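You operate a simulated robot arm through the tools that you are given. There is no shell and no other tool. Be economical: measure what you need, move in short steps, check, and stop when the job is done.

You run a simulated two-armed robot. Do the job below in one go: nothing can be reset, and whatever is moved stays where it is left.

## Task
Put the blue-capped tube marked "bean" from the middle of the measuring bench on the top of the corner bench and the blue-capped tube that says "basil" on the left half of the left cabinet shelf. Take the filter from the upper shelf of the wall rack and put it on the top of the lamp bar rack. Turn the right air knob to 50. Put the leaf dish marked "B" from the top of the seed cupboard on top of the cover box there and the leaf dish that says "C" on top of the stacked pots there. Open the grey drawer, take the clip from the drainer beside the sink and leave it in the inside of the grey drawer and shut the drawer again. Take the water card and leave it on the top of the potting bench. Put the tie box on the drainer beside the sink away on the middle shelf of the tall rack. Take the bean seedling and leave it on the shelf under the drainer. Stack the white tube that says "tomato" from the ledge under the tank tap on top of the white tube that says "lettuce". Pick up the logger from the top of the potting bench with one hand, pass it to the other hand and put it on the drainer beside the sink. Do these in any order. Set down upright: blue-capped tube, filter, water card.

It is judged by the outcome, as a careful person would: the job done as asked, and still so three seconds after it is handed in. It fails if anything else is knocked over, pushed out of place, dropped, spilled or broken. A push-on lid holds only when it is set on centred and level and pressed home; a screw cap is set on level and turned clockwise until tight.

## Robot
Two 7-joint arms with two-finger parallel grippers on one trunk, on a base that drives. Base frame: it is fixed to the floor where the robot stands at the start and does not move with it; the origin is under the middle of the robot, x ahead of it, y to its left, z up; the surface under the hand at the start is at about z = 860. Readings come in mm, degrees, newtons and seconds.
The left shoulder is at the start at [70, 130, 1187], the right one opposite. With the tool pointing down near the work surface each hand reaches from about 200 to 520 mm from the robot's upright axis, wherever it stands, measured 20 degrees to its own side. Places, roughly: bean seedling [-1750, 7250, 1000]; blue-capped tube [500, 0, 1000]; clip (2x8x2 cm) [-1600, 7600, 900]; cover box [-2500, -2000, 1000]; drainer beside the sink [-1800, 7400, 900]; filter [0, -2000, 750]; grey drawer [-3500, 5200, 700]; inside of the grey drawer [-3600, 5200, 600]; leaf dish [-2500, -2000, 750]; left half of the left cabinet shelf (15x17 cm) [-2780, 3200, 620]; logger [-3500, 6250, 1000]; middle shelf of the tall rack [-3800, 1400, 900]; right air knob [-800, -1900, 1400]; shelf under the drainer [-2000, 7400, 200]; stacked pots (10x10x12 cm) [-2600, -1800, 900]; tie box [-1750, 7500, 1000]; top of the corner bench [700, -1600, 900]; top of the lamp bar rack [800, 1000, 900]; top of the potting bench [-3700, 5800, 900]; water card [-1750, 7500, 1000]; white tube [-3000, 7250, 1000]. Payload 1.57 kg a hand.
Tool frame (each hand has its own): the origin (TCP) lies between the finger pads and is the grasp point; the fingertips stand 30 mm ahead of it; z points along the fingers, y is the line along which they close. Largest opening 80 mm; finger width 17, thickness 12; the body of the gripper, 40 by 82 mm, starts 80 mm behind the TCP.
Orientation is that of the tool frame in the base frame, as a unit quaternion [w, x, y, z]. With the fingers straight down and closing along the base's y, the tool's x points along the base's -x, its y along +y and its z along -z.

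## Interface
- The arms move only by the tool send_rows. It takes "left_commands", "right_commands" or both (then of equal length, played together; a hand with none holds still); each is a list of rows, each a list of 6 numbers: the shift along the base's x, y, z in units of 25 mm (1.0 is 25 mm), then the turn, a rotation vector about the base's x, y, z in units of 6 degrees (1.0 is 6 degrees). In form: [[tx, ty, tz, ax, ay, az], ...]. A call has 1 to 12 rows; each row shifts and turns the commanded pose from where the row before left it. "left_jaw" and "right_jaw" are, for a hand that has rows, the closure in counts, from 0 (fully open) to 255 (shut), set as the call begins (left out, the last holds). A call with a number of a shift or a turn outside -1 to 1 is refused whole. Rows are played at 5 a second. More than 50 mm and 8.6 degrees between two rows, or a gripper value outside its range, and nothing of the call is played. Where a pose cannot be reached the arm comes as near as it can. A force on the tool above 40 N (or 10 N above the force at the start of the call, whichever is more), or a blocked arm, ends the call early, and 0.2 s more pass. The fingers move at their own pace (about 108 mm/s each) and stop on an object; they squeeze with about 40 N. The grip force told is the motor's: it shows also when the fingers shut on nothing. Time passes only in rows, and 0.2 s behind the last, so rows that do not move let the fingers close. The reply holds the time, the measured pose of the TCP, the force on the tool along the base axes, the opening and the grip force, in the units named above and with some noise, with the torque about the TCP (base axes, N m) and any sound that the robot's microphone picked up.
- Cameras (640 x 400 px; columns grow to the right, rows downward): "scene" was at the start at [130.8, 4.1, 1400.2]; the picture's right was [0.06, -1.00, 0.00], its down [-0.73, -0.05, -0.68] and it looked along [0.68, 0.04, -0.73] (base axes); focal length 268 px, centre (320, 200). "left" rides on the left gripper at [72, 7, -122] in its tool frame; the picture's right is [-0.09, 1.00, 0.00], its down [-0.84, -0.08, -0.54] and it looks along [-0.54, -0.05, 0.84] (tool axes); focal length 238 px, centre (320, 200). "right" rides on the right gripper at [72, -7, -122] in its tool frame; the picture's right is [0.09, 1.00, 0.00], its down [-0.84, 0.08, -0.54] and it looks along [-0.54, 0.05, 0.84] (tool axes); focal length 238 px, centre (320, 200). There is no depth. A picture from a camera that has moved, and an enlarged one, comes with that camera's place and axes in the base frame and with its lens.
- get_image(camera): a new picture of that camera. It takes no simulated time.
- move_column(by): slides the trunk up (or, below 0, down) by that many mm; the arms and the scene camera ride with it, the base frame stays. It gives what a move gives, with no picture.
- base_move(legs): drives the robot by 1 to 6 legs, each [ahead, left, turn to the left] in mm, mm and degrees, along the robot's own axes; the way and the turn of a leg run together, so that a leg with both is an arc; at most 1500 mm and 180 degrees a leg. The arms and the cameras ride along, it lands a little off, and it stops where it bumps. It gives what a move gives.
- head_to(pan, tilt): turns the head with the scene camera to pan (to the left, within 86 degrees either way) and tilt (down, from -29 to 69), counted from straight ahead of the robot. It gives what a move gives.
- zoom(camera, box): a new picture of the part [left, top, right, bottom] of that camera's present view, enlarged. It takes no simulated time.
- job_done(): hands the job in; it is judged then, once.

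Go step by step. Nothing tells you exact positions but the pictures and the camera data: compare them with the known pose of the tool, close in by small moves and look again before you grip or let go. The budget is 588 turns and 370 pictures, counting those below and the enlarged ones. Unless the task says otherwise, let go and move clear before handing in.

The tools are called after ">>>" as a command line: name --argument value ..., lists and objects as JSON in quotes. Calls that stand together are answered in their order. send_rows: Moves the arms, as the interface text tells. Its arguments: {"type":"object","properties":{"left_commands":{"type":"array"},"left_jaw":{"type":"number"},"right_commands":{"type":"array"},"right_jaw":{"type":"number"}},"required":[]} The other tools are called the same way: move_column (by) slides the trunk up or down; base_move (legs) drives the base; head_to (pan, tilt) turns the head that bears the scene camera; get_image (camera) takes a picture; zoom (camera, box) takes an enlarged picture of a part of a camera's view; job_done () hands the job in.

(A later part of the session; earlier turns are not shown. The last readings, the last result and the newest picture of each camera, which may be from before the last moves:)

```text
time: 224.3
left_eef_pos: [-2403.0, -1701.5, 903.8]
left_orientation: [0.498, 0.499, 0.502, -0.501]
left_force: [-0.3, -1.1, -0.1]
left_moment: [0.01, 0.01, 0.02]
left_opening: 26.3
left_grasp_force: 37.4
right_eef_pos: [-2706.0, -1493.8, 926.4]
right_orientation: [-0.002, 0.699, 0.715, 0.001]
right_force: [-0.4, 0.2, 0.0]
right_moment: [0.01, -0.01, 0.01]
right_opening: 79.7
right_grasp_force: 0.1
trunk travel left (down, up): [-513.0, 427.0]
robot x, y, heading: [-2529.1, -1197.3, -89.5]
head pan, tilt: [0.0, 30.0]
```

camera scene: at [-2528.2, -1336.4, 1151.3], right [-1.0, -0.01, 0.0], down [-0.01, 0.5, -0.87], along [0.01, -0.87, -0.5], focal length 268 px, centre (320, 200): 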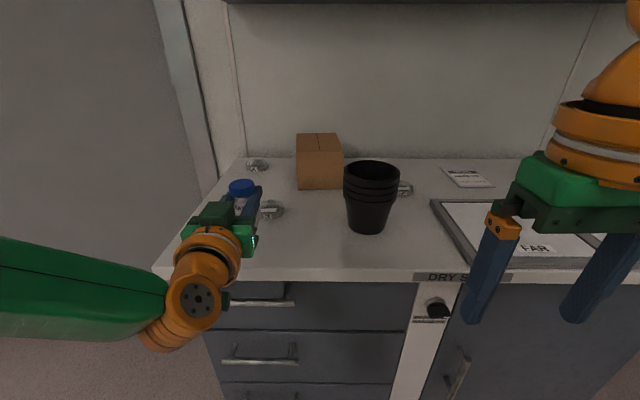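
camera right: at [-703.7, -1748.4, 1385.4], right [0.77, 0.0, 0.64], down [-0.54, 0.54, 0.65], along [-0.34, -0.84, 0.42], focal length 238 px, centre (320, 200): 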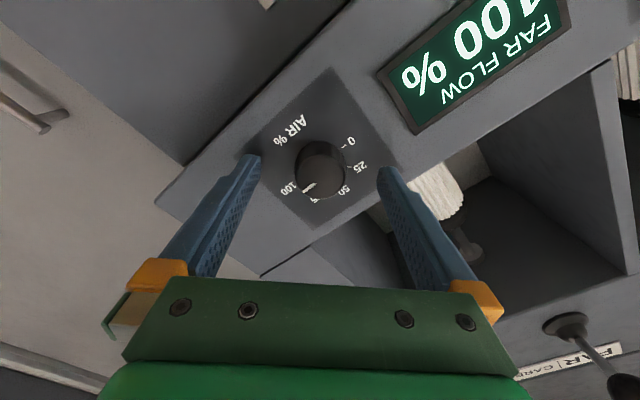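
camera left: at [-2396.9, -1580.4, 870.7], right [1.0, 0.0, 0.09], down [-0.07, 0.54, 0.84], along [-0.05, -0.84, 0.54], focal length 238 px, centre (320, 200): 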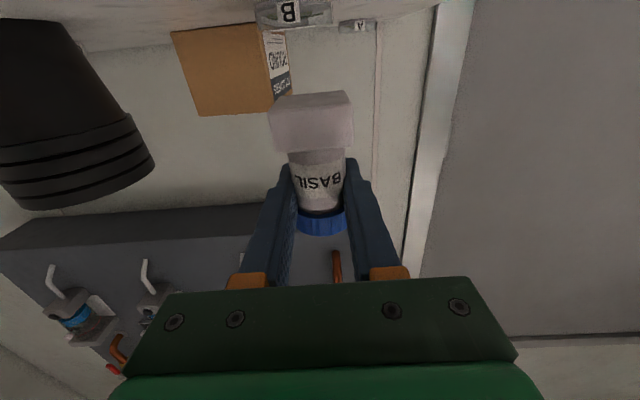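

>>> move_column --by -7

>>> move_column --by -4

```text
time: 224.9
left_eef_pos: [-2403.4, -1702.3, 897.2]
left_orientation: [-0.497, -0.5, -0.501, 0.502]
left_force: [0.1, -0.3, -0.3]
left_moment: [0.0, -0.02, 0.02]
left_opening: 26.4
left_grasp_force: 37.6
right_eef_pos: [-2706.3, -1493.4, 920.2]
right_orientation: [-0.002, 0.7, 0.715, 0.001]
right_force: [0.0, 0.4, -0.4]
right_moment: [-0.02, 0.02, -0.02]
right_opening: 79.9
right_grasp_force: 0.1
trunk travel left (down, up): [-506.0, 434.0]
robot x, y, heading: [-2530.5, -1193.8, -89.1]
head pan, tilt: [0.0, 30.0]
```

```text
time: 225.4
left_eef_pos: [-2402.2, -1700.2, 893.1]
left_orientation: [-0.497, -0.5, -0.501, 0.502]
left_force: [-0.7, 0.2, -0.9]
left_moment: [0.0, -0.03, 0.0]
left_opening: 26.4
left_grasp_force: 37.2
right_eef_pos: [-2706.9, -1494.7, 916.1]
right_orientation: [-0.002, 0.699, 0.715, 0.001]
right_force: [-0.2, -0.5, 0.1]
right_moment: [0.01, 0.01, 0.01]
right_opening: 80.1
right_grasp_force: 0.0
trunk travel left (down, up): [-502.0, 438.0]
robot x, y, heading: [-2530.5, -1194.6, -89.3]
head pan, tilt: [0.0, 30.0]
```

>>> zoom --camera "left" --box '[200, 0, 440, 150]'

>>> move_column --by -4

```text
2.67 times, centred on (320, 75) of left
camera zoom: at [-2396.9, -1580.5, 821.6], right [1.0, 0.0, 0.09], down [-0.07, 0.54, 0.84], along [-0.05, -0.84, 0.54], focal length 636 px, centre (320, 533)
```

zoom: 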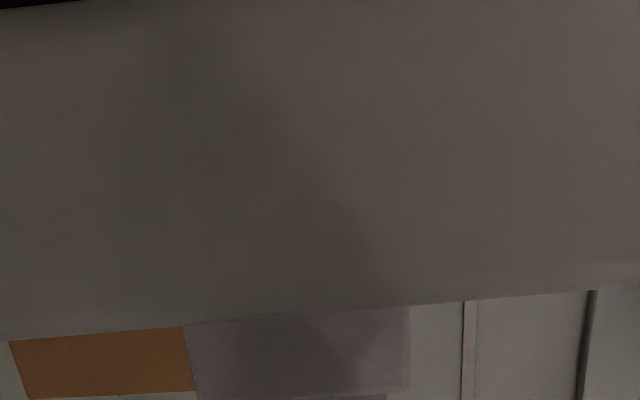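

```text
time: 225.9
left_eef_pos: [-2402.3, -1700.7, 891.4]
left_orientation: [-0.498, -0.499, -0.5, 0.503]
left_force: [0.5, -1.4, 6.3]
left_moment: [-0.02, -0.19, -0.04]
left_opening: 26.3
left_grasp_force: 37.3
right_eef_pos: [-2706.8, -1492.4, 913.2]
right_orientation: [-0.001, 0.699, 0.715, 0.0]
right_force: [0.5, -1.0, -0.3]
right_moment: [-0.01, 0.02, 0.01]
right_opening: 80.2
right_grasp_force: 0.1
trunk travel left (down, up): [-498.0, 442.0]
robot x, y, heading: [-2530.4, -1198.8, -89.2]
head pan, tilt: [0.0, 30.0]
```

Contact at z 891; the surface is at about 838. I release basil and back off.

>>> send_rows --left_commands '[[0, 0, 0, 0, 0, 0], [0, 0, 0, 0, 0, 0], [0, 0, 0, 0, 0, 0]]' --left_jaw 0

>>> base_move --legs '[[-200, 0, 0]]'

>>> move_column --by 240

>>> head_to --pan 0 --tilt 40

>>> get_image --camera "scene"

```text
time: 226.7
left_eef_pos: [-2403.8, -1701.9, 888.2]
left_orientation: [-0.497, -0.5, -0.501, 0.502]
left_force: [-0.9, -0.4, -0.1]
left_moment: [0.03, 0.01, -0.02]
left_opening: 80.0
left_grasp_force: 0.1
right_eef_pos: [-2707.4, -1494.4, 912.2]
right_orientation: [-0.002, 0.699, 0.715, 0.001]
right_force: [-0.2, -0.1, 1.1]
right_moment: [0.0, 0.01, 0.0]
right_opening: 80.4
right_grasp_force: 0.1
trunk travel left (down, up): [-498.0, 442.0]
robot x, y, heading: [-2533.3, -1195.8, -89.1]
head pan, tilt: [0.0, 30.0]
```

```text
time: 228.3
left_eef_pos: [-2406.8, -1504.5, 888.6]
left_orientation: [-0.496, -0.5, -0.501, 0.503]
left_force: [0.1, 0.0, 0.7]
left_moment: [-0.02, 0.0, -0.03]
left_opening: 79.7
left_grasp_force: 0.1
right_eef_pos: [-2708.7, -1296.9, 911.7]
right_orientation: [-0.002, 0.7, 0.714, 0.001]
right_force: [0.8, -0.6, 0.4]
right_moment: [-0.02, -0.01, -0.02]
right_opening: 80.0
right_grasp_force: 0.0
trunk travel left (down, up): [-498.0, 442.0]
robot x, y, heading: [-2532.6, -997.4, -89.3]
head pan, tilt: [0.0, 30.0]
```

```text
time: 230.8
left_eef_pos: [-2406.9, -1503.8, 1128.8]
left_orientation: [-0.497, -0.5, -0.501, 0.502]
left_force: [0.3, 0.0, 1.1]
left_moment: [0.0, -0.01, -0.03]
left_opening: 80.2
left_grasp_force: 0.2
right_eef_pos: [-2708.2, -1295.7, 1151.7]
right_orientation: [-0.002, 0.699, 0.715, 0.0]
right_force: [0.4, -0.3, 0.6]
right_moment: [-0.01, 0.0, 0.01]
right_opening: 80.0
right_grasp_force: 0.0
trunk travel left (down, up): [-738.0, 202.0]
robot x, y, heading: [-2530.7, -997.5, -89.3]
head pan, tilt: [0.0, 30.0]
```

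```text
time: 231.6
left_eef_pos: [-2405.8, -1503.9, 1129.4]
left_orientation: [-0.497, -0.501, -0.5, 0.503]
left_force: [0.1, 0.5, -0.3]
left_moment: [-0.02, -0.02, 0.0]
left_opening: 80.0
left_grasp_force: 0.1
right_eef_pos: [-2710.0, -1297.2, 1152.3]
right_orientation: [-0.002, 0.7, 0.714, 0.0]
right_force: [-0.6, -0.4, -0.9]
right_moment: [-0.02, 0.03, 0.02]
right_opening: 80.1
right_grasp_force: 0.1
trunk travel left (down, up): [-738.0, 202.0]
robot x, y, heading: [-2535.1, -995.9, -89.5]
head pan, tilt: [0.0, 40.0]
```

```text
279 pictures are left
camera scene: at [-2530.8, -1133.8, 1323.0], right [-1.0, -0.01, 0.0], down [-0.01, 0.64, -0.77], along [0.01, -0.77, -0.64], focal length 268 px, centre (320, 200)
```

scene: 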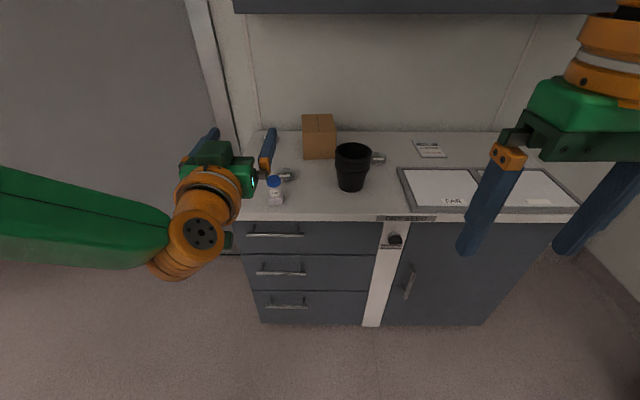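

Basil stands fine. To know how close I can get to the cupboard, I look down at my own base.

>>> head_to --pan 0 --tilt 69

>>> get_image --camera "scene"

```text
time: 232.5
left_eef_pos: [-2404.8, -1502.6, 1128.4]
left_orientation: [-0.497, -0.5, -0.501, 0.502]
left_force: [0.9, -0.6, -0.4]
left_moment: [0.0, 0.03, -0.01]
left_opening: 80.2
left_grasp_force: 0.1
right_eef_pos: [-2710.5, -1295.4, 1151.8]
right_orientation: [-0.002, 0.699, 0.715, 0.0]
right_force: [0.0, 0.3, -0.4]
right_moment: [0.01, -0.01, -0.01]
right_opening: 80.0
right_grasp_force: 0.0
trunk travel left (down, up): [-738.0, 202.0]
robot x, y, heading: [-2530.0, -994.0, -89.5]
head pan, tilt: [0.0, 68.8]
```

```text
278 pictures are left
camera scene: at [-2531.1, -1104.7, 1286.9], right [-1.0, -0.01, 0.0], down [-0.01, 0.93, -0.36], along [0.0, -0.36, -0.93], focal length 268 px, centre (320, 200)
```

scene: 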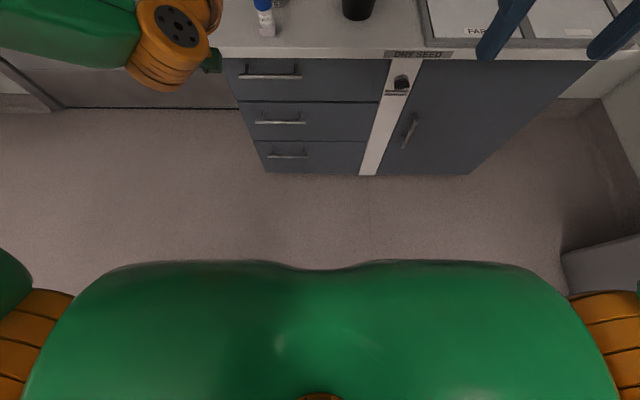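

Base front is within about 295 mm of the axis. I look at the pots and dishes from above before planning the grips.

>>> base_move --legs '[[250, 0, 0]]'

>>> move_column --by 150

>>> head_to --pan 0 --tilt 45

>>> zoom --camera "scene" --box '[220, 90, 460, 240]'

```text
time: 234.3
left_eef_pos: [-2402.9, -1752.0, 1130.1]
left_orientation: [-0.497, -0.5, -0.5, 0.503]
left_force: [-1.1, 0.0, 0.6]
left_moment: [0.01, 0.02, 0.01]
left_opening: 80.0
left_grasp_force: 0.1
right_eef_pos: [-2706.3, -1545.3, 1153.0]
right_orientation: [-0.002, 0.7, 0.714, -0.001]
right_force: [-0.9, -0.2, 0.2]
right_moment: [-0.04, -0.04, 0.02]
right_opening: 80.0
right_grasp_force: 0.1
trunk travel left (down, up): [-738.0, 202.0]
robot x, y, heading: [-2528.9, -1249.9, -89.3]
head pan, tilt: [0.0, 68.8]
```

```text
time: 236.1
left_eef_pos: [-2403.6, -1754.5, 1279.4]
left_orientation: [-0.496, -0.5, -0.501, 0.503]
left_force: [0.4, 0.6, -0.3]
left_moment: [0.0, -0.03, 0.0]
left_opening: 80.0
left_grasp_force: 0.1
right_eef_pos: [-2706.1, -1547.0, 1301.8]
right_orientation: [-0.002, 0.7, 0.714, -0.001]
right_force: [0.7, 0.4, -0.3]
right_moment: [0.03, -0.05, -0.01]
right_opening: 80.0
right_grasp_force: 0.1
trunk travel left (down, up): [-888.0, 52.0]
robot x, y, heading: [-2529.6, -1244.8, -89.4]
head pan, tilt: [0.0, 68.8]
```

```text
time: 236.9
left_eef_pos: [-2404.0, -1754.1, 1278.9]
left_orientation: [-0.497, -0.5, -0.5, 0.502]
left_force: [-0.3, 0.5, 0.1]
left_moment: [-0.02, 0.02, 0.01]
left_opening: 79.8
left_grasp_force: 0.0
right_eef_pos: [-2709.0, -1546.0, 1302.4]
right_orientation: [-0.003, 0.699, 0.715, 0.0]
right_force: [-0.4, 0.1, 0.1]
right_moment: [-0.01, 0.0, 0.01]
right_opening: 80.1
right_grasp_force: 0.1
trunk travel left (down, up): [-888.0, 52.0]
robot x, y, heading: [-2529.4, -1249.1, -89.4]
head pan, tilt: [0.0, 45.0]
```

```text
2.67 times, centred on (340, 165) of scene
camera zoom: at [-2528.3, -1379.8, 1465.6], right [-1.0, -0.01, 0.0], down [-0.01, 0.71, -0.71], along [0.01, -0.71, -0.71], focal length 715 px, centre (267, 293)
```

zoom: 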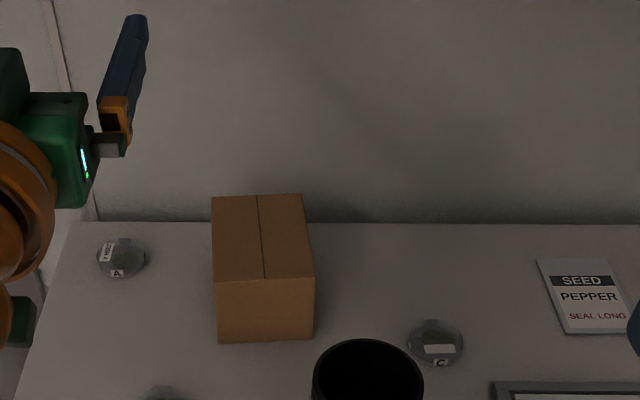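

>>> get_image --camera "right"

>>> head_to --pan -8 --tilt 56

>>> zoom --camera "scene" --box '[260, 120, 420, 220]'

```text
276 pictures are left
camera right: at [-2714.4, -1474.4, 1424.5], right [0.99, 0.11, 0.0], down [0.1, -0.84, 0.54], along [0.06, -0.54, -0.84], focal length 238 px, centre (320, 200)
```

right: 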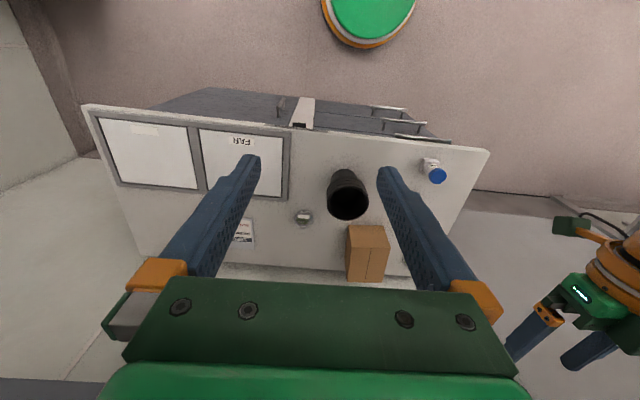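

```text
time: 237.7
left_eef_pos: [-2403.7, -1753.9, 1278.9]
left_orientation: [-0.497, -0.499, -0.501, 0.502]
left_force: [-0.5, -0.7, -0.6]
left_moment: [-0.01, -0.01, -0.01]
left_opening: 79.9
left_grasp_force: 0.1
right_eef_pos: [-2706.5, -1545.9, 1302.6]
right_orientation: [-0.002, 0.7, 0.715, 0.001]
right_force: [0.1, -0.3, 0.0]
right_moment: [-0.02, -0.02, 0.01]
right_opening: 79.9
right_grasp_force: 0.0
trunk travel left (down, up): [-888.0, 52.0]
robot x, y, heading: [-2531.1, -1248.9, -89.6]
head pan, tilt: [-8.0, 56.0]
```

```text
4.00 times, centred on (340, 170) of scene
camera zoom: at [-2538.3, -1368.9, 1451.1], right [-0.99, 0.13, 0.0], down [0.11, 0.82, -0.56], along [-0.07, -0.56, -0.83], focal length 1072 px, centre (240, 320)
```

zoom: 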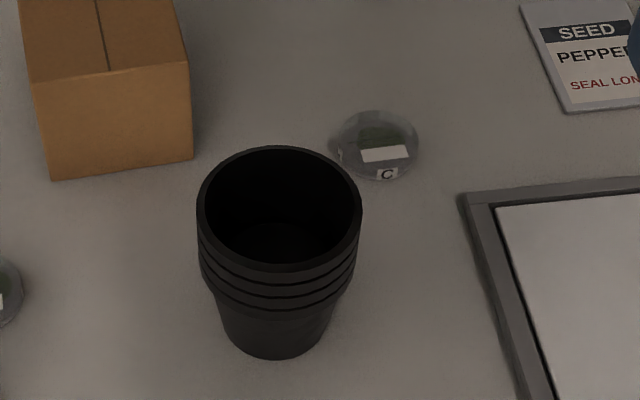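

The pots are open at the top; I'll feel for contact there later. First dish B: I position the robot so the right hand lines up with it.

>>> base_move --legs '[[0, 280, 0], [60, 0, 0]]'

>>> move_column --by -150

>>> send_rows --right_commands '[[0.1, -1, 0, 0, 0, 0], [0.1, -1, 0, 0, 0, 0], [0.1, -1, 0, 0, 0, 0], [0.1, -1, 0, 0, 0, 0], [0, -1, 0, 0, 0, 0], [0, -1, 0, 0, 0, 0], [0, -1, 0, 0, 0, 0], [0, 0, 0, 0, 0, 0]]' --right_jaw 0

>>> get_image --camera "right"

```text
time: 240.2
left_eef_pos: [-2125.1, -1799.5, 1284.7]
left_orientation: [-0.499, -0.498, -0.498, 0.505]
left_force: [1.0, 0.4, 0.9]
left_moment: [0.05, -0.02, 0.0]
left_opening: 80.1
left_grasp_force: 0.0
right_eef_pos: [-2426.9, -1591.3, 1304.4]
right_orientation: [0.0, 0.699, 0.715, -0.002]
right_force: [0.4, 1.2, 0.1]
right_moment: [-0.08, -0.04, -0.02]
right_opening: 80.0
right_grasp_force: 0.1
trunk travel left (down, up): [-888.0, 52.0]
robot x, y, heading: [-2248.5, -1305.6, -89.5]
head pan, tilt: [-8.0, 56.0]
```

```text
time: 241.9
left_eef_pos: [-2123.0, -1811.0, 1129.5]
left_orientation: [-0.496, -0.5, -0.5, 0.503]
left_force: [-0.1, 0.5, 0.2]
left_moment: [0.03, 0.02, -0.01]
left_opening: 79.9
left_grasp_force: 0.0
right_eef_pos: [-2425.4, -1603.2, 1152.0]
right_orientation: [-0.001, 0.699, 0.715, 0.001]
right_force: [-0.3, 0.2, -0.3]
right_moment: [0.02, 0.0, -0.02]
right_opening: 79.9
right_grasp_force: 0.1
trunk travel left (down, up): [-738.0, 202.0]
robot x, y, heading: [-2249.4, -1304.0, -89.4]
head pan, tilt: [-8.0, 56.0]
```

```text
time: 243.7
left_eef_pos: [-2123.6, -1810.0, 1129.7]
left_orientation: [-0.496, -0.5, -0.501, 0.503]
left_force: [-0.5, -0.5, 0.0]
left_moment: [-0.03, -0.01, 0.02]
left_opening: 79.8
left_grasp_force: 0.0
right_eef_pos: [-2412.8, -1727.4, 1122.4]
right_orientation: [-0.001, 0.699, 0.715, 0.0]
right_force: [1.0, -0.4, 0.7]
right_moment: [0.01, -0.01, 0.01]
right_opening: 79.9
right_grasp_force: 0.0
right hand out of reach, approached as far as the arm can: row 5, 6, 7
trunk travel left (down, up): [-738.0, 202.0]
robot x, y, heading: [-2249.6, -1303.7, -89.4]
head pan, tilt: [-8.0, 56.0]
```

```text
274 pictures are left
camera right: at [-2420.2, -1655.2, 1245.5], right [0.99, 0.11, 0.0], down [0.1, -0.84, 0.54], along [0.06, -0.54, -0.84], focal length 238 px, centre (320, 200)
```

right: 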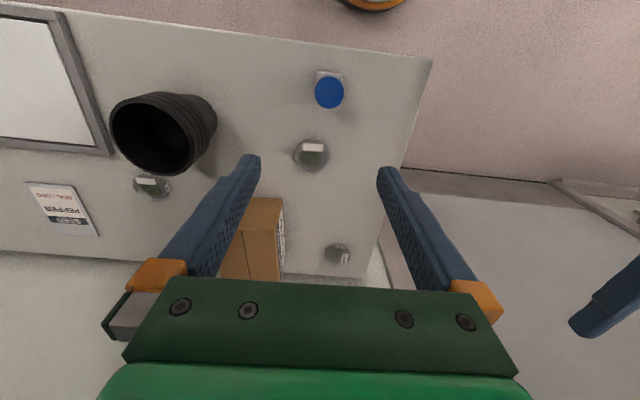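

B is at (-2419,-1814). The arm reaches further when lower, so I go down first, then forward.

>>> send_rows --right_commands '[[0, 0, -1, 0, 0, 0], [0, 0, -1, 0, 0, 0], [0, 0, -1, 0, 0, 0], [0, 0, -1, 0, 0, 0], [0, 0, -1, 0, 0, 0], [-0.25, 0, -0.8, 0, 0, 0], [0, -1, 0, 0, 0, 0], [0, -1, 0, 0, 0, 0], [0, -1, 0, 0, 0, 0], [0, -0.48, 0, 0, 0, 0], [0, 0, 0, 0, 0, 0]]'

>>> get_image --camera "right"

```text
time: 246.1
left_eef_pos: [-2122.5, -1810.7, 1129.2]
left_orientation: [-0.496, -0.5, -0.501, 0.503]
left_force: [-0.3, 0.1, -0.2]
left_moment: [-0.02, 0.0, 0.01]
left_opening: 80.0
left_grasp_force: 0.1
right_eef_pos: [-2423.2, -1788.7, 976.9]
right_orientation: [-0.002, 0.699, 0.715, 0.0]
right_force: [0.0, -0.3, -0.2]
right_moment: [-0.01, -0.03, -0.03]
right_opening: 80.2
right_grasp_force: 0.2
right hand out of reach, approached as far as the arm can: row 9, 10
trunk travel left (down, up): [-738.0, 202.0]
robot x, y, heading: [-2250.6, -1305.6, -89.2]
head pan, tilt: [-8.0, 56.0]
```

```text
273 pictures are left
camera right: at [-2429.9, -1717.4, 1099.9], right [0.99, 0.11, 0.0], down [0.1, -0.84, 0.54], along [0.06, -0.54, -0.84], focal length 238 px, centre (320, 200)
```

right: 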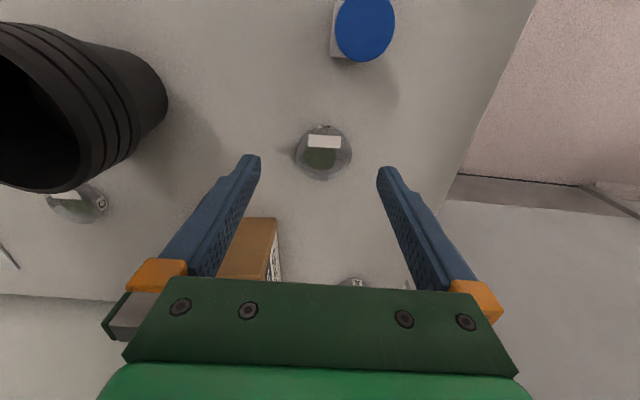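

I drive 27 mm closer, then lower over B.

>>> base_move --legs '[[28, 0, 0]]'

>>> send_rows --right_commands '[[0.3, 0, -1, 0, 0, 0], [0, 0, -1, 0, 0, 0], [0, 0, -1, 0, 0, 0], [0, 0, 0, 0, 0, 0]]'

>>> get_image --camera "right"

```text
time: 247.0
left_eef_pos: [-2122.4, -1834.2, 1131.8]
left_orientation: [-0.498, -0.499, -0.5, 0.503]
left_force: [-0.5, 0.3, -0.5]
left_moment: [0.02, -0.01, 0.05]
left_opening: 80.3
left_grasp_force: 0.0
right_eef_pos: [-2422.5, -1813.2, 979.0]
right_orientation: [-0.001, 0.7, 0.715, -0.002]
right_force: [-0.4, 0.7, -0.6]
right_moment: [-0.05, 0.0, -0.03]
right_opening: 80.1
right_grasp_force: 0.1
trunk travel left (down, up): [-738.0, 202.0]
robot x, y, heading: [-2245.7, -1332.3, -89.0]
head pan, tilt: [-8.0, 56.0]
```

```text
time: 248.0
left_eef_pos: [-2122.3, -1839.1, 1130.3]
left_orientation: [-0.497, -0.5, -0.501, 0.502]
left_force: [0.1, 1.2, -0.5]
left_moment: [0.01, -0.02, -0.01]
left_opening: 79.9
left_grasp_force: 0.0
right_eef_pos: [-2414.8, -1816.9, 902.1]
right_orientation: [-0.001, 0.7, 0.715, 0.0]
right_force: [-0.3, 0.5, 0.7]
right_moment: [0.02, 0.0, -0.01]
right_opening: 80.0
right_grasp_force: 0.1
trunk travel left (down, up): [-738.0, 202.0]
robot x, y, heading: [-2250.2, -1332.3, -89.4]
head pan, tilt: [-8.0, 56.0]
```

```text
272 pictures are left
camera right: at [-2422.4, -1744.7, 1024.7], right [0.99, 0.11, 0.0], down [0.1, -0.84, 0.54], along [0.06, -0.54, -0.84], focal length 238 px, centre (320, 200)
```

right: 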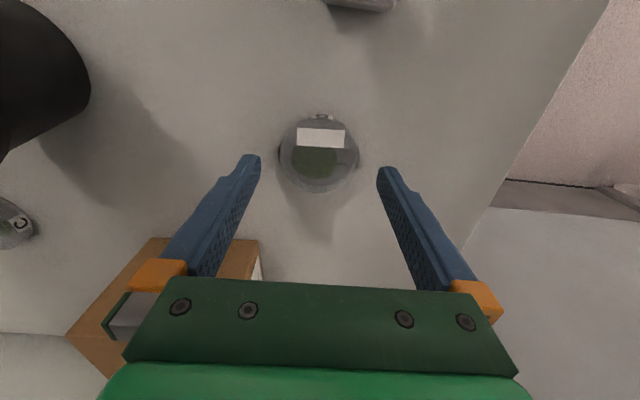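

Centred over B (62 mm). I lower to near the surface and grip.

>>> send_rows --right_commands '[[-0.04, 0.1, -0.6, 0, 0, 0], [0, 0, -0.55, 0, 0, 0], [0, 0, 0, 0, 0, 0]]'

>>> send_rows --right_commands '[[0, 0, 0, 0, 0, 0], [0, 0, 0, 0, 0, 0], [0, 0, 0, 0, 0, 0], [0, 0, 0.3, 0, 0, 0], [0, 0, 0, 0, 0, 0]]' --right_jaw 255

>>> get_image --camera "right"

```text
time: 248.8
left_eef_pos: [-2122.1, -1838.2, 1130.0]
left_orientation: [-0.497, -0.499, -0.502, 0.502]
left_force: [-0.3, -0.6, -0.5]
left_moment: [0.01, 0.03, -0.01]
left_opening: 80.2
left_grasp_force: 0.1
right_eef_pos: [-2415.9, -1815.2, 874.2]
right_orientation: [-0.001, 0.699, 0.715, 0.0]
right_force: [0.2, 0.0, -0.4]
right_moment: [0.01, 0.03, 0.01]
right_opening: 80.3
right_grasp_force: 0.1
trunk travel left (down, up): [-738.0, 202.0]
robot x, y, heading: [-2249.0, -1333.8, -89.3]
head pan, tilt: [-8.0, 56.0]
```

```text
time: 250.0
left_eef_pos: [-2122.7, -1837.8, 1128.4]
left_orientation: [-0.497, -0.5, -0.501, 0.503]
left_force: [0.1, 0.0, 0.0]
left_moment: [0.02, 0.02, 0.0]
left_opening: 80.0
left_grasp_force: 0.2
right_eef_pos: [-2416.0, -1813.5, 881.6]
right_orientation: [-0.001, 0.7, 0.714, 0.001]
right_force: [-0.7, 0.3, 0.5]
right_moment: [-0.03, -0.01, -0.01]
right_opening: 56.7
right_grasp_force: 40.1
trunk travel left (down, up): [-738.0, 202.0]
robot x, y, heading: [-2252.5, -1329.8, -89.3]
head pan, tilt: [-8.0, 56.0]
```

```text
271 pictures are left
camera right: at [-2423.8, -1742.3, 1003.1], right [0.99, 0.11, 0.0], down [0.1, -0.84, 0.54], along [0.06, -0.54, -0.84], focal length 238 px, centre (320, 200)
```

right: 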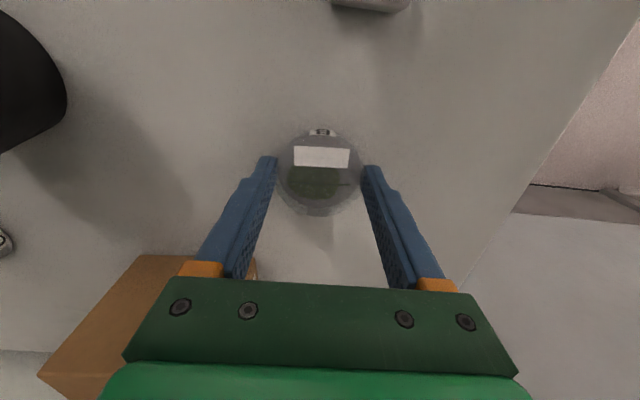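

B is gripped at 57 mm. The box is beyond vertical reach, so I first move B to clear space at (-2495,-1830), where I can regrip it with the hand tilted.

>>> send_rows --right_commands '[[0, 0, 1, 0, 0, 0], [0, 0, 0.6, 0, 0, 0], [0, 0, 0, 0, 0, 0]]'

>>> base_move --legs '[[0, -95, 0]]'

>>> get_image --camera "right"

```text
time: 250.8
left_eef_pos: [-2122.3, -1838.5, 1129.2]
left_orientation: [-0.496, -0.5, -0.501, 0.503]
left_force: [0.2, -0.1, 0.3]
left_moment: [-0.02, 0.0, 0.0]
left_opening: 79.9
left_grasp_force: 0.0
right_eef_pos: [-2415.6, -1813.8, 921.9]
right_orientation: [-0.002, 0.7, 0.714, 0.0]
right_force: [-0.8, 0.3, 0.1]
right_moment: [0.0, 0.02, -0.02]
right_opening: 56.9
right_grasp_force: 40.6
trunk travel left (down, up): [-738.0, 202.0]
robot x, y, heading: [-2251.6, -1335.6, -89.6]
head pan, tilt: [-8.0, 56.0]
```

```text
time: 251.9
left_eef_pos: [-2214.5, -1839.4, 1129.0]
left_orientation: [-0.497, -0.5, -0.501, 0.503]
left_force: [0.5, 0.3, 0.1]
left_moment: [0.0, -0.01, 0.02]
left_opening: 79.8
left_grasp_force: 0.1
right_eef_pos: [-2509.5, -1815.5, 921.4]
right_orientation: [-0.003, 0.699, 0.715, 0.0]
right_force: [0.1, 0.3, 0.5]
right_moment: [0.0, 0.01, 0.01]
right_opening: 56.8
right_grasp_force: 40.2
trunk travel left (down, up): [-738.0, 202.0]
robot x, y, heading: [-2343.0, -1331.7, -89.2]
head pan, tilt: [-8.0, 56.0]
```

```text
270 pictures are left
camera right: at [-2515.9, -1743.8, 1044.2], right [0.99, 0.12, 0.0], down [0.1, -0.84, 0.54], along [0.06, -0.54, -0.84], focal length 238 px, centre (320, 200)
```

right: 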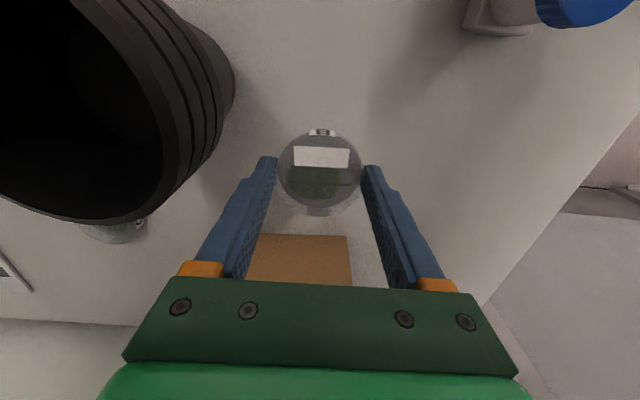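

>>> send_rows --right_commands '[[0.5, -0.4, -0.6, 0, 0, 0], [0, -0.1, -0.7, 0, 0, 0], [0, 0, -0.4, 0, 0, 0], [0, 0, -0.15, 0, 0, 0], [0, 0, 0, 0, 0, 0]]'

```text
time: 253.1
left_eef_pos: [-2217.3, -1838.8, 1130.1]
left_orientation: [-0.497, -0.5, -0.501, 0.502]
left_force: [0.0, -0.1, 0.3]
left_moment: [-0.02, 0.0, -0.04]
left_opening: 80.4
left_grasp_force: 0.1
right_eef_pos: [-2498.0, -1825.2, 875.0]
right_orientation: [-0.001, 0.699, 0.715, 0.001]
right_force: [-0.4, -0.4, -0.2]
right_moment: [-0.01, -0.02, -0.02]
right_opening: 57.1
right_grasp_force: 39.7
right hand out of reach, approached as far as the arm can: row 3
trunk travel left (down, up): [-738.0, 202.0]
robot x, y, heading: [-2342.3, -1333.3, -89.3]
head pan, tilt: [-8.0, 56.0]
```

>>> send_rows --right_commands '[[0, 0.08, -0.06, 0, 0, 0], [0, 0, 0, 0, 0, 0]]'

>>> send_rows --right_commands '[[0, 0, 0, 0, 0, 0], [0, 0, 0, 0, 0, 0], [0, 0, 1, 0, 0, 0], [0, 0, 1, 0, 0, 0], [0, 0, 1, 0, 0, 0], [0, 0, 1, 0, 0, 0], [0, 0, 1, 0, 0, 0]]' --right_jaw 30

>>> get_image --camera "right"

```text
time: 253.7
left_eef_pos: [-2217.0, -1839.2, 1129.3]
left_orientation: [-0.497, -0.5, -0.501, 0.502]
left_force: [0.4, 0.6, 0.9]
left_moment: [-0.02, -0.01, -0.01]
left_opening: 80.0
left_grasp_force: 0.0
right_eef_pos: [-2497.5, -1821.6, 874.3]
right_orientation: [-0.003, 0.7, 0.715, 0.001]
right_force: [-0.3, 1.1, 0.7]
right_moment: [-0.01, -0.02, -0.02]
right_opening: 56.8
right_grasp_force: 40.0
trunk travel left (down, up): [-738.0, 202.0]
robot x, y, heading: [-2343.7, -1330.5, -89.5]
head pan, tilt: [-8.0, 56.0]
```

```text
time: 255.3
left_eef_pos: [-2216.4, -1839.2, 1130.7]
left_orientation: [-0.497, -0.5, -0.501, 0.502]
left_force: [-0.3, -0.1, 0.0]
left_moment: [0.02, -0.02, 0.01]
left_opening: 79.8
left_grasp_force: 0.0
right_eef_pos: [-2494.6, -1814.2, 988.1]
right_orientation: [-0.002, 0.699, 0.716, 0.001]
right_force: [-1.2, -0.9, 0.0]
right_moment: [0.01, -0.01, -0.04]
right_opening: 70.6
right_grasp_force: 0.1
right hand out of reach, approached as far as the arm can: row 6, 7
trunk travel left (down, up): [-738.0, 202.0]
robot x, y, heading: [-2343.7, -1328.1, -89.5]
head pan, tilt: [-8.0, 56.0]
```

```text
269 pictures are left
camera right: at [-2500.7, -1742.2, 1110.6], right [0.99, 0.12, 0.0], down [0.1, -0.84, 0.54], along [0.06, -0.54, -0.84], focal length 238 px, centre (320, 200)
```

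right: 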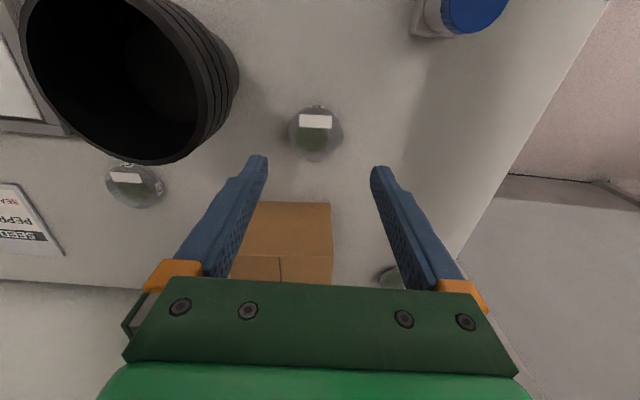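

B rests at (-2499,-1823). I pitch the right hand 45° forward.

>>> send_rows --right_commands '[[0, 0, 0, -1, 0, 0], [0, 0, 0, -1, 0, 0], [0, 0, 0, -1, 0, 0], [0, 0, 0, -1, 0, 0], [0, 0, 0, -1, 0, 0], [0, 0, 0, -1, 0, 0], [0, 0, 0, -1, 0, 0], [0, 0, 0, -0.5, 0, 0], [0, 0, 0, 0, 0, 0]]' --right_jaw 0

>>> get_image --camera "right"

>>> get_image --camera "scene"

```text
time: 257.3
left_eef_pos: [-2216.9, -1839.1, 1130.4]
left_orientation: [0.497, 0.499, 0.502, -0.502]
left_force: [-0.4, -1.2, 0.0]
left_moment: [0.02, 0.03, 0.0]
left_opening: 80.2
left_grasp_force: 0.0
right_eef_pos: [-2492.8, -1814.0, 987.8]
right_orientation: [0.266, 0.646, 0.662, -0.273]
right_force: [0.1, -0.5, -0.9]
right_moment: [-0.02, -0.02, 0.04]
right_opening: 79.9
right_grasp_force: 0.0
trunk travel left (down, up): [-738.0, 202.0]
robot x, y, heading: [-2340.8, -1332.3, -89.3]
head pan, tilt: [-8.0, 56.0]
```

```text
268 pictures are left
camera right: at [-2500.9, -1677.0, 1024.6], right [0.99, 0.08, -0.08], down [0.1, -0.21, 0.97], along [0.06, -0.97, -0.22], focal length 238 px, centre (320, 200)
```

right: 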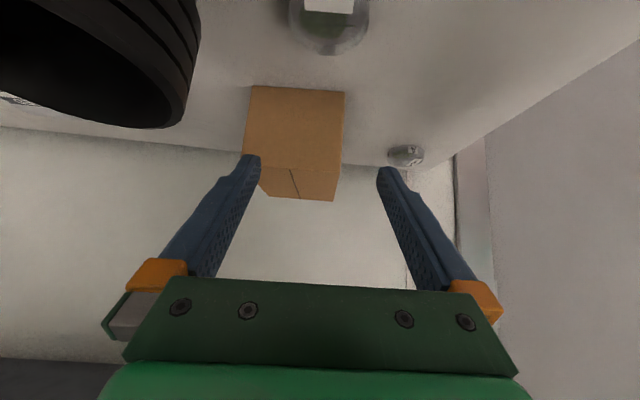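

```text
267 pictures are left
camera scene: at [-2352.1, -1454.6, 1301.0], right [-0.99, 0.13, 0.0], down [0.11, 0.82, -0.56], along [-0.07, -0.55, -0.83], focal length 268 px, centre (320, 200)
```

scene: 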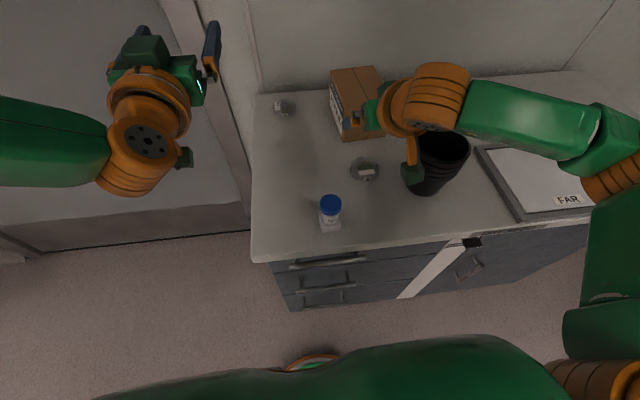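

I lower the tilted hand to B and look.

>>> send_rows --right_commands '[[-0.1, 0, -1, 0, 0, 0], [-0.1, 0, -1, 0, 0, 0], [0, 0, -1, 0, 0, 0], [0, 0, -1, 0, 0, 0], [0, 0, -0.4, 0, 0, 0], [0, 0, 0, 0, 0, 0]]'

>>> get_image --camera "right"

>>> get_image --camera "scene"

```text
time: 258.7
left_eef_pos: [-2216.1, -1839.7, 1130.6]
left_orientation: [-0.498, -0.499, -0.501, 0.502]
left_force: [-0.5, 0.5, 0.2]
left_moment: [-0.05, 0.02, -0.02]
left_opening: 80.2
left_grasp_force: 0.2
right_eef_pos: [-2500.8, -1813.7, 879.1]
right_orientation: [0.265, 0.646, 0.661, -0.274]
right_force: [0.3, -0.5, 0.0]
right_moment: [-0.01, -0.03, 0.02]
right_opening: 79.9
right_grasp_force: 0.1
trunk travel left (down, up): [-738.0, 202.0]
robot x, y, heading: [-2347.6, -1332.7, -89.4]
head pan, tilt: [-8.0, 56.0]
```

```text
266 pictures are left
camera right: at [-2506.0, -1676.6, 915.4], right [0.99, 0.08, -0.08], down [0.1, -0.21, 0.97], along [0.06, -0.97, -0.22], focal length 238 px, centre (320, 200)
```

right: 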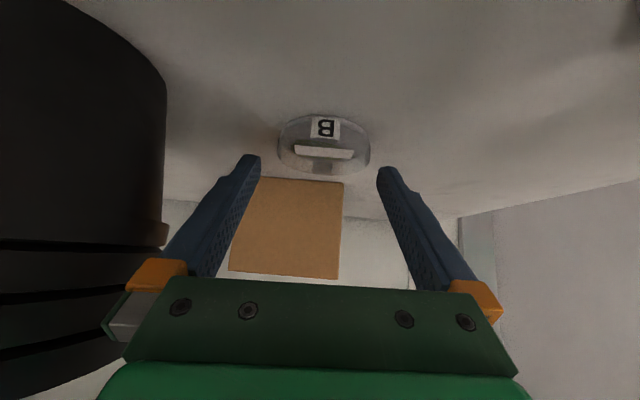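

```text
265 pictures are left
camera scene: at [-2352.1, -1454.4, 1301.0], right [-0.99, 0.13, 0.0], down [0.11, 0.82, -0.56], along [-0.07, -0.55, -0.83], focal length 268 px, centre (320, 200)
```

scene: 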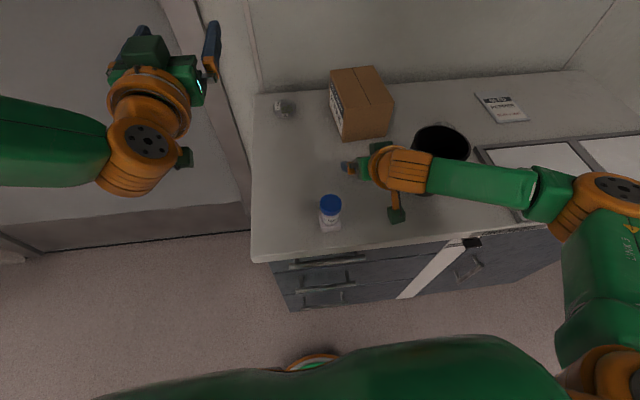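

>>> send_rows --right_commands '[[0.08, 0.04, -0.4, 0, 0, 0], [0, 0, 0, 0, 0, 0]]'

>>> send_rows --right_commands '[[0, 0, 0, 0, 0, 0], [0, 0, 0, 0, 0, 0], [0, 0, 0, 0, 0, 0], [0, 0, 0.5, 0, 0, 0], [0, 0, 0.5, 0, 0, 0], [0, 0, 0, 0, 0, 0]]' --right_jaw 255

>>> get_image --camera "right"

```text
time: 259.3
left_eef_pos: [-2216.7, -1839.2, 1129.8]
left_orientation: [-0.497, -0.5, -0.501, 0.502]
left_force: [0.3, 1.0, 0.1]
left_moment: [0.0, -0.01, 0.01]
left_opening: 80.0
left_grasp_force: 0.0
right_eef_pos: [-2496.1, -1813.1, 869.0]
right_orientation: [0.265, 0.646, 0.661, -0.273]
right_force: [0.3, 0.2, 0.2]
right_moment: [0.01, 0.01, 0.0]
right_opening: 79.9
right_grasp_force: 0.1
trunk travel left (down, up): [-738.0, 202.0]
robot x, y, heading: [-2347.0, -1332.0, -89.5]
head pan, tilt: [-8.0, 56.0]
```

```text
time: 260.7
left_eef_pos: [-2216.6, -1839.1, 1128.7]
left_orientation: [-0.497, -0.5, -0.501, 0.502]
left_force: [0.2, 0.0, -0.1]
left_moment: [0.0, 0.04, 0.01]
left_opening: 80.1
left_grasp_force: 0.1
right_eef_pos: [-2497.4, -1814.1, 895.0]
right_orientation: [0.266, 0.646, 0.661, -0.273]
right_force: [0.4, -0.5, 0.3]
right_moment: [0.02, 0.01, -0.01]
right_opening: 57.0
right_grasp_force: 39.9
trunk travel left (down, up): [-738.0, 202.0]
robot x, y, heading: [-2344.9, -1328.3, -89.3]
head pan, tilt: [-8.0, 56.0]
```

```text
264 pictures are left
camera right: at [-2504.1, -1676.4, 930.4], right [0.99, 0.08, -0.08], down [0.1, -0.21, 0.97], along [0.06, -0.97, -0.22], focal length 238 px, centre (320, 200)
```

right: 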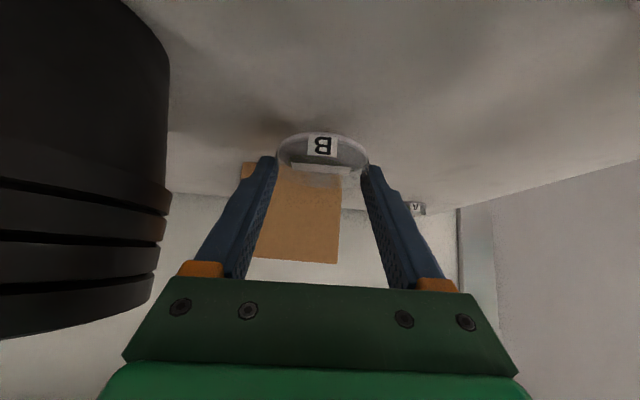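

B is held at the tilt. I lift and carry it over the cover box.

>>> send_rows --right_commands '[[0, 0, 1, 0, 0, 0], [0, 0, 1, 0, 0, 0], [0, 0, 1, 0, 0, 0], [0, 0, 1, 0, 0, 0], [0, 0, 0.4, 0, 0, 0], [-0.15, -1, 0, 0, 0, 0], [-0.15, -1, 0, 0, 0, 0], [-0.15, -1, 0, 0, 0, 0], [-0.15, -1, 0, 0, 0, 0], [-0.15, -1, 0, 0, 0, 0], [-0.15, -0.6, 0, 0, 0, 0], [0, 0, 0, 0, 0, 0]]'

>>> get_image --camera "right"

>>> get_image --camera "scene"

```text
time: 263.3
left_eef_pos: [-2216.5, -1839.6, 1129.5]
left_orientation: [-0.497, -0.5, -0.501, 0.502]
left_force: [0.7, 0.2, 0.2]
left_moment: [-0.01, 0.01, -0.03]
left_opening: 80.2
left_grasp_force: 0.1
right_eef_pos: [-2520.3, -1952.5, 1004.1]
right_orientation: [0.266, 0.646, 0.661, -0.274]
right_force: [0.1, 0.3, 0.3]
right_moment: [-0.01, 0.03, 0.01]
right_opening: 56.9
right_grasp_force: 40.0
trunk travel left (down, up): [-738.0, 202.0]
robot x, y, heading: [-2344.2, -1330.9, -89.7]
head pan, tilt: [-8.0, 56.0]
```

```text
263 pictures are left
camera right: at [-2527.0, -1815.4, 1039.9], right [0.99, 0.08, -0.08], down [0.1, -0.21, 0.97], along [0.06, -0.97, -0.22], focal length 238 px, centre (320, 200)
```

right: 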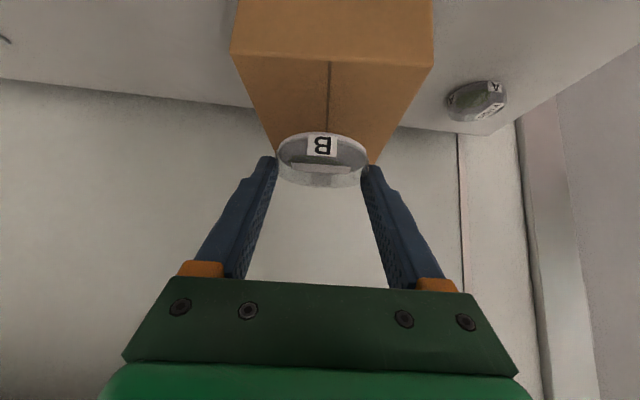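

```text
262 pictures are left
camera scene: at [-2352.3, -1454.4, 1301.0], right [-0.99, 0.13, 0.0], down [0.11, 0.82, -0.56], along [-0.07, -0.55, -0.83], focal length 268 px, centre (320, 200)
```

scene: 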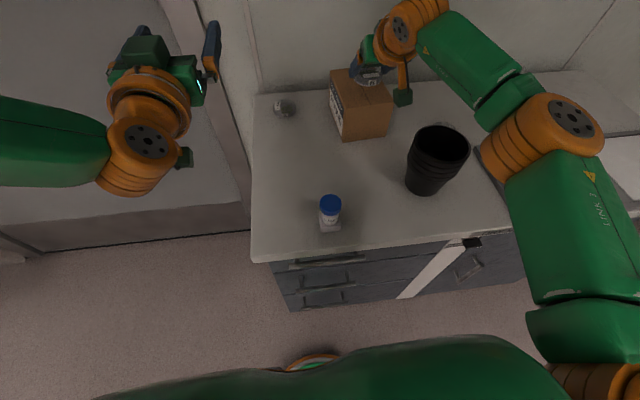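

The dish is over the box. I move 20 mm further in and lower to contact.

>>> send_rows --right_commands '[[0.1, -0.8, 0, 0, 0, 0], [0, 0, -0.8, 0, 0, 0], [0, 0, -0.4, 0, 0, 0], [0, 0, -0.15, 0, 0, 0], [0, 0, -0.1, 0, 0, 0], [0, 0, 0, 0, 0, 0]]'

>>> get_image --camera "right"

```text
time: 264.7
left_eef_pos: [-2216.5, -1838.8, 1129.8]
left_orientation: [-0.497, -0.499, -0.501, 0.503]
left_force: [1.1, 0.1, 0.9]
left_moment: [0.01, -0.02, -0.02]
left_opening: 80.0
left_grasp_force: 0.0
right_eef_pos: [-2516.8, -1972.1, 969.8]
right_orientation: [0.267, 0.645, 0.661, -0.274]
right_force: [-0.8, -3.2, 9.2]
right_moment: [-0.15, -0.24, -0.06]
right_opening: 56.7
right_grasp_force: 40.2
trunk travel left (down, up): [-738.0, 202.0]
robot x, y, heading: [-2344.5, -1330.7, -89.4]
head pan, tilt: [-8.0, 56.0]
```

```text
261 pictures are left
camera right: at [-2523.4, -1834.7, 1005.0], right [0.99, 0.08, -0.08], down [0.1, -0.21, 0.97], along [0.06, -0.98, -0.21], focal length 238 px, centre (320, 200)
```

right: 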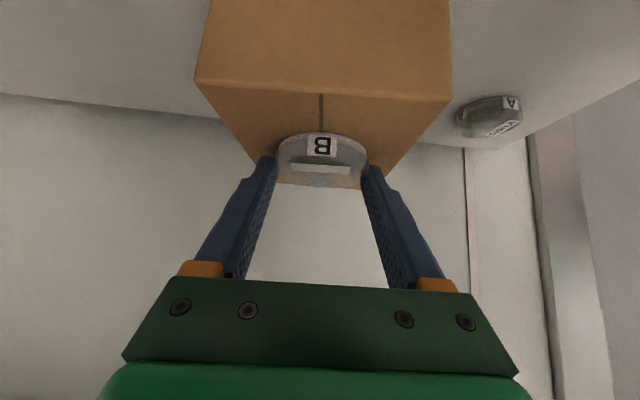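

Contact. I open and withdraw along the tool axis.

>>> send_rows --right_commands '[[0, 0, 0, 0, 0, 0], [0, 0, 0, 0, 0, 0], [0, 0.3, 0.5, 0, 0, 0], [0, 0.5, 0.7, 0, 0, 0], [0, 0.7, 0.7, 0, 0, 0], [0, 0.7, 0.7, 0, 0, 0], [0, 0.7, 0.7, 0, 0, 0], [0, 0, 0, 0, 0, 0]]' --right_jaw 20

>>> get_image --camera "right"

```text
time: 266.5
left_eef_pos: [-2217.4, -1838.8, 1129.2]
left_orientation: [-0.497, -0.5, -0.5, 0.502]
left_force: [-0.4, -0.4, 1.1]
left_moment: [0.05, 0.01, 0.05]
left_opening: 79.8
left_grasp_force: 0.0
right_eef_pos: [-2516.9, -1900.5, 1051.7]
right_orientation: [0.266, 0.646, 0.661, -0.273]
right_force: [0.3, 1.2, -0.6]
right_moment: [0.02, 0.04, -0.01]
right_opening: 73.6
right_grasp_force: 0.1
trunk travel left (down, up): [-738.0, 202.0]
robot x, y, heading: [-2344.8, -1333.7, -89.3]
head pan, tilt: [-8.0, 56.0]
```

```text
260 pictures are left
camera right: at [-2523.9, -1763.3, 1087.0], right [0.99, 0.08, -0.08], down [0.1, -0.21, 0.97], along [0.06, -0.97, -0.22], focal length 238 px, centre (320, 200)
```

right: 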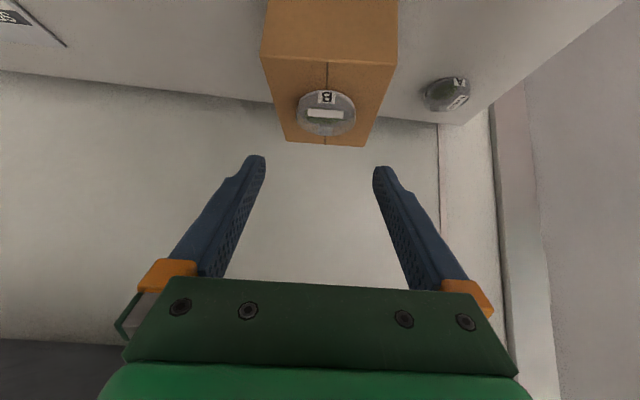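

B is centred on the cover box. For C I shift the robot right and yaw the tilted hand 30° so it clears the pots.

>>> base_move --legs '[[0, -240, 0]]'

>>> send_rows --right_commands '[[0.3, 0.2, 0, 0, 0, 1], [0.3, 0.2, 0, 0, 0, 1], [0.3, 0.2, 0, 0, 0, 1], [0.3, 0.2, 0, 0, 0, 1], [0.3, 0.2, 0, 0, 0, 1], [0, 0, 0, 0, 0, 0]]' --right_jaw 0

>>> get_image --camera "right"

>>> get_image --camera "scene"

```text
time: 268.3
left_eef_pos: [-2455.2, -1841.3, 1128.8]
left_orientation: [-0.497, -0.499, -0.502, 0.503]
left_force: [0.3, 0.1, 0.8]
left_moment: [0.01, -0.01, -0.01]
left_opening: 80.0
left_grasp_force: 0.1
right_eef_pos: [-2755.9, -1902.7, 1051.1]
right_orientation: [0.264, 0.647, 0.661, -0.274]
right_force: [0.7, 0.0, 0.6]
right_moment: [-0.02, 0.02, 0.02]
right_opening: 73.8
right_grasp_force: 0.0
trunk travel left (down, up): [-738.0, 202.0]
robot x, y, heading: [-2586.7, -1334.7, -89.6]
head pan, tilt: [-8.0, 56.0]
```

```text
time: 269.7
left_eef_pos: [-2458.3, -1842.4, 1128.7]
left_orientation: [-0.496, -0.501, -0.5, 0.503]
left_force: [-0.6, -0.3, -0.3]
left_moment: [0.01, 0.03, 0.01]
left_opening: 79.8
left_grasp_force: 0.0
right_eef_pos: [-2725.6, -1879.9, 1050.0]
right_orientation: [0.322, 0.475, 0.793, -0.204]
right_force: [0.0, 0.7, 0.3]
right_moment: [-0.01, 0.0, -0.04]
right_opening: 79.9
right_grasp_force: 0.0
right hand out of reach, approached as far as the arm can: row 5
trunk travel left (down, up): [-738.0, 202.0]
robot x, y, heading: [-2585.0, -1337.3, -89.4]
head pan, tilt: [-8.0, 56.0]
```

```text
259 pictures are left
camera right: at [-2792.6, -1761.3, 1086.6], right [0.85, 0.52, -0.08], down [0.18, -0.14, 0.97], along [0.49, -0.84, -0.22], focal length 238 px, centre (320, 200)
```

right: 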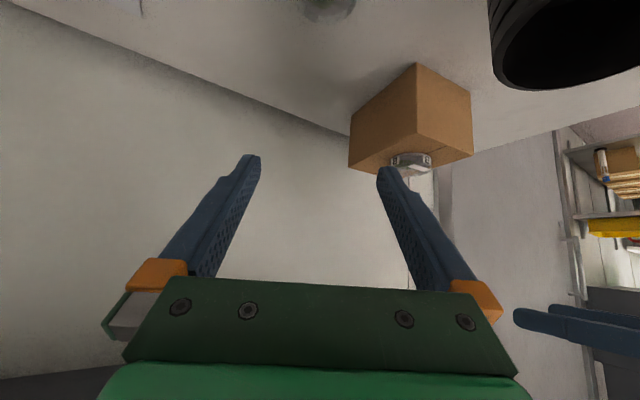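

```text
258 pictures are left
camera scene: at [-2591.8, -1457.1, 1301.0], right [-0.99, 0.13, 0.0], down [0.11, 0.82, -0.56], along [-0.07, -0.55, -0.83], focal length 268 px, centre (320, 200)
```

scene: 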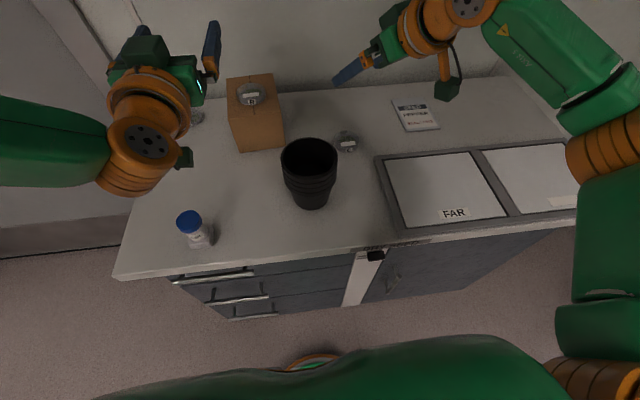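

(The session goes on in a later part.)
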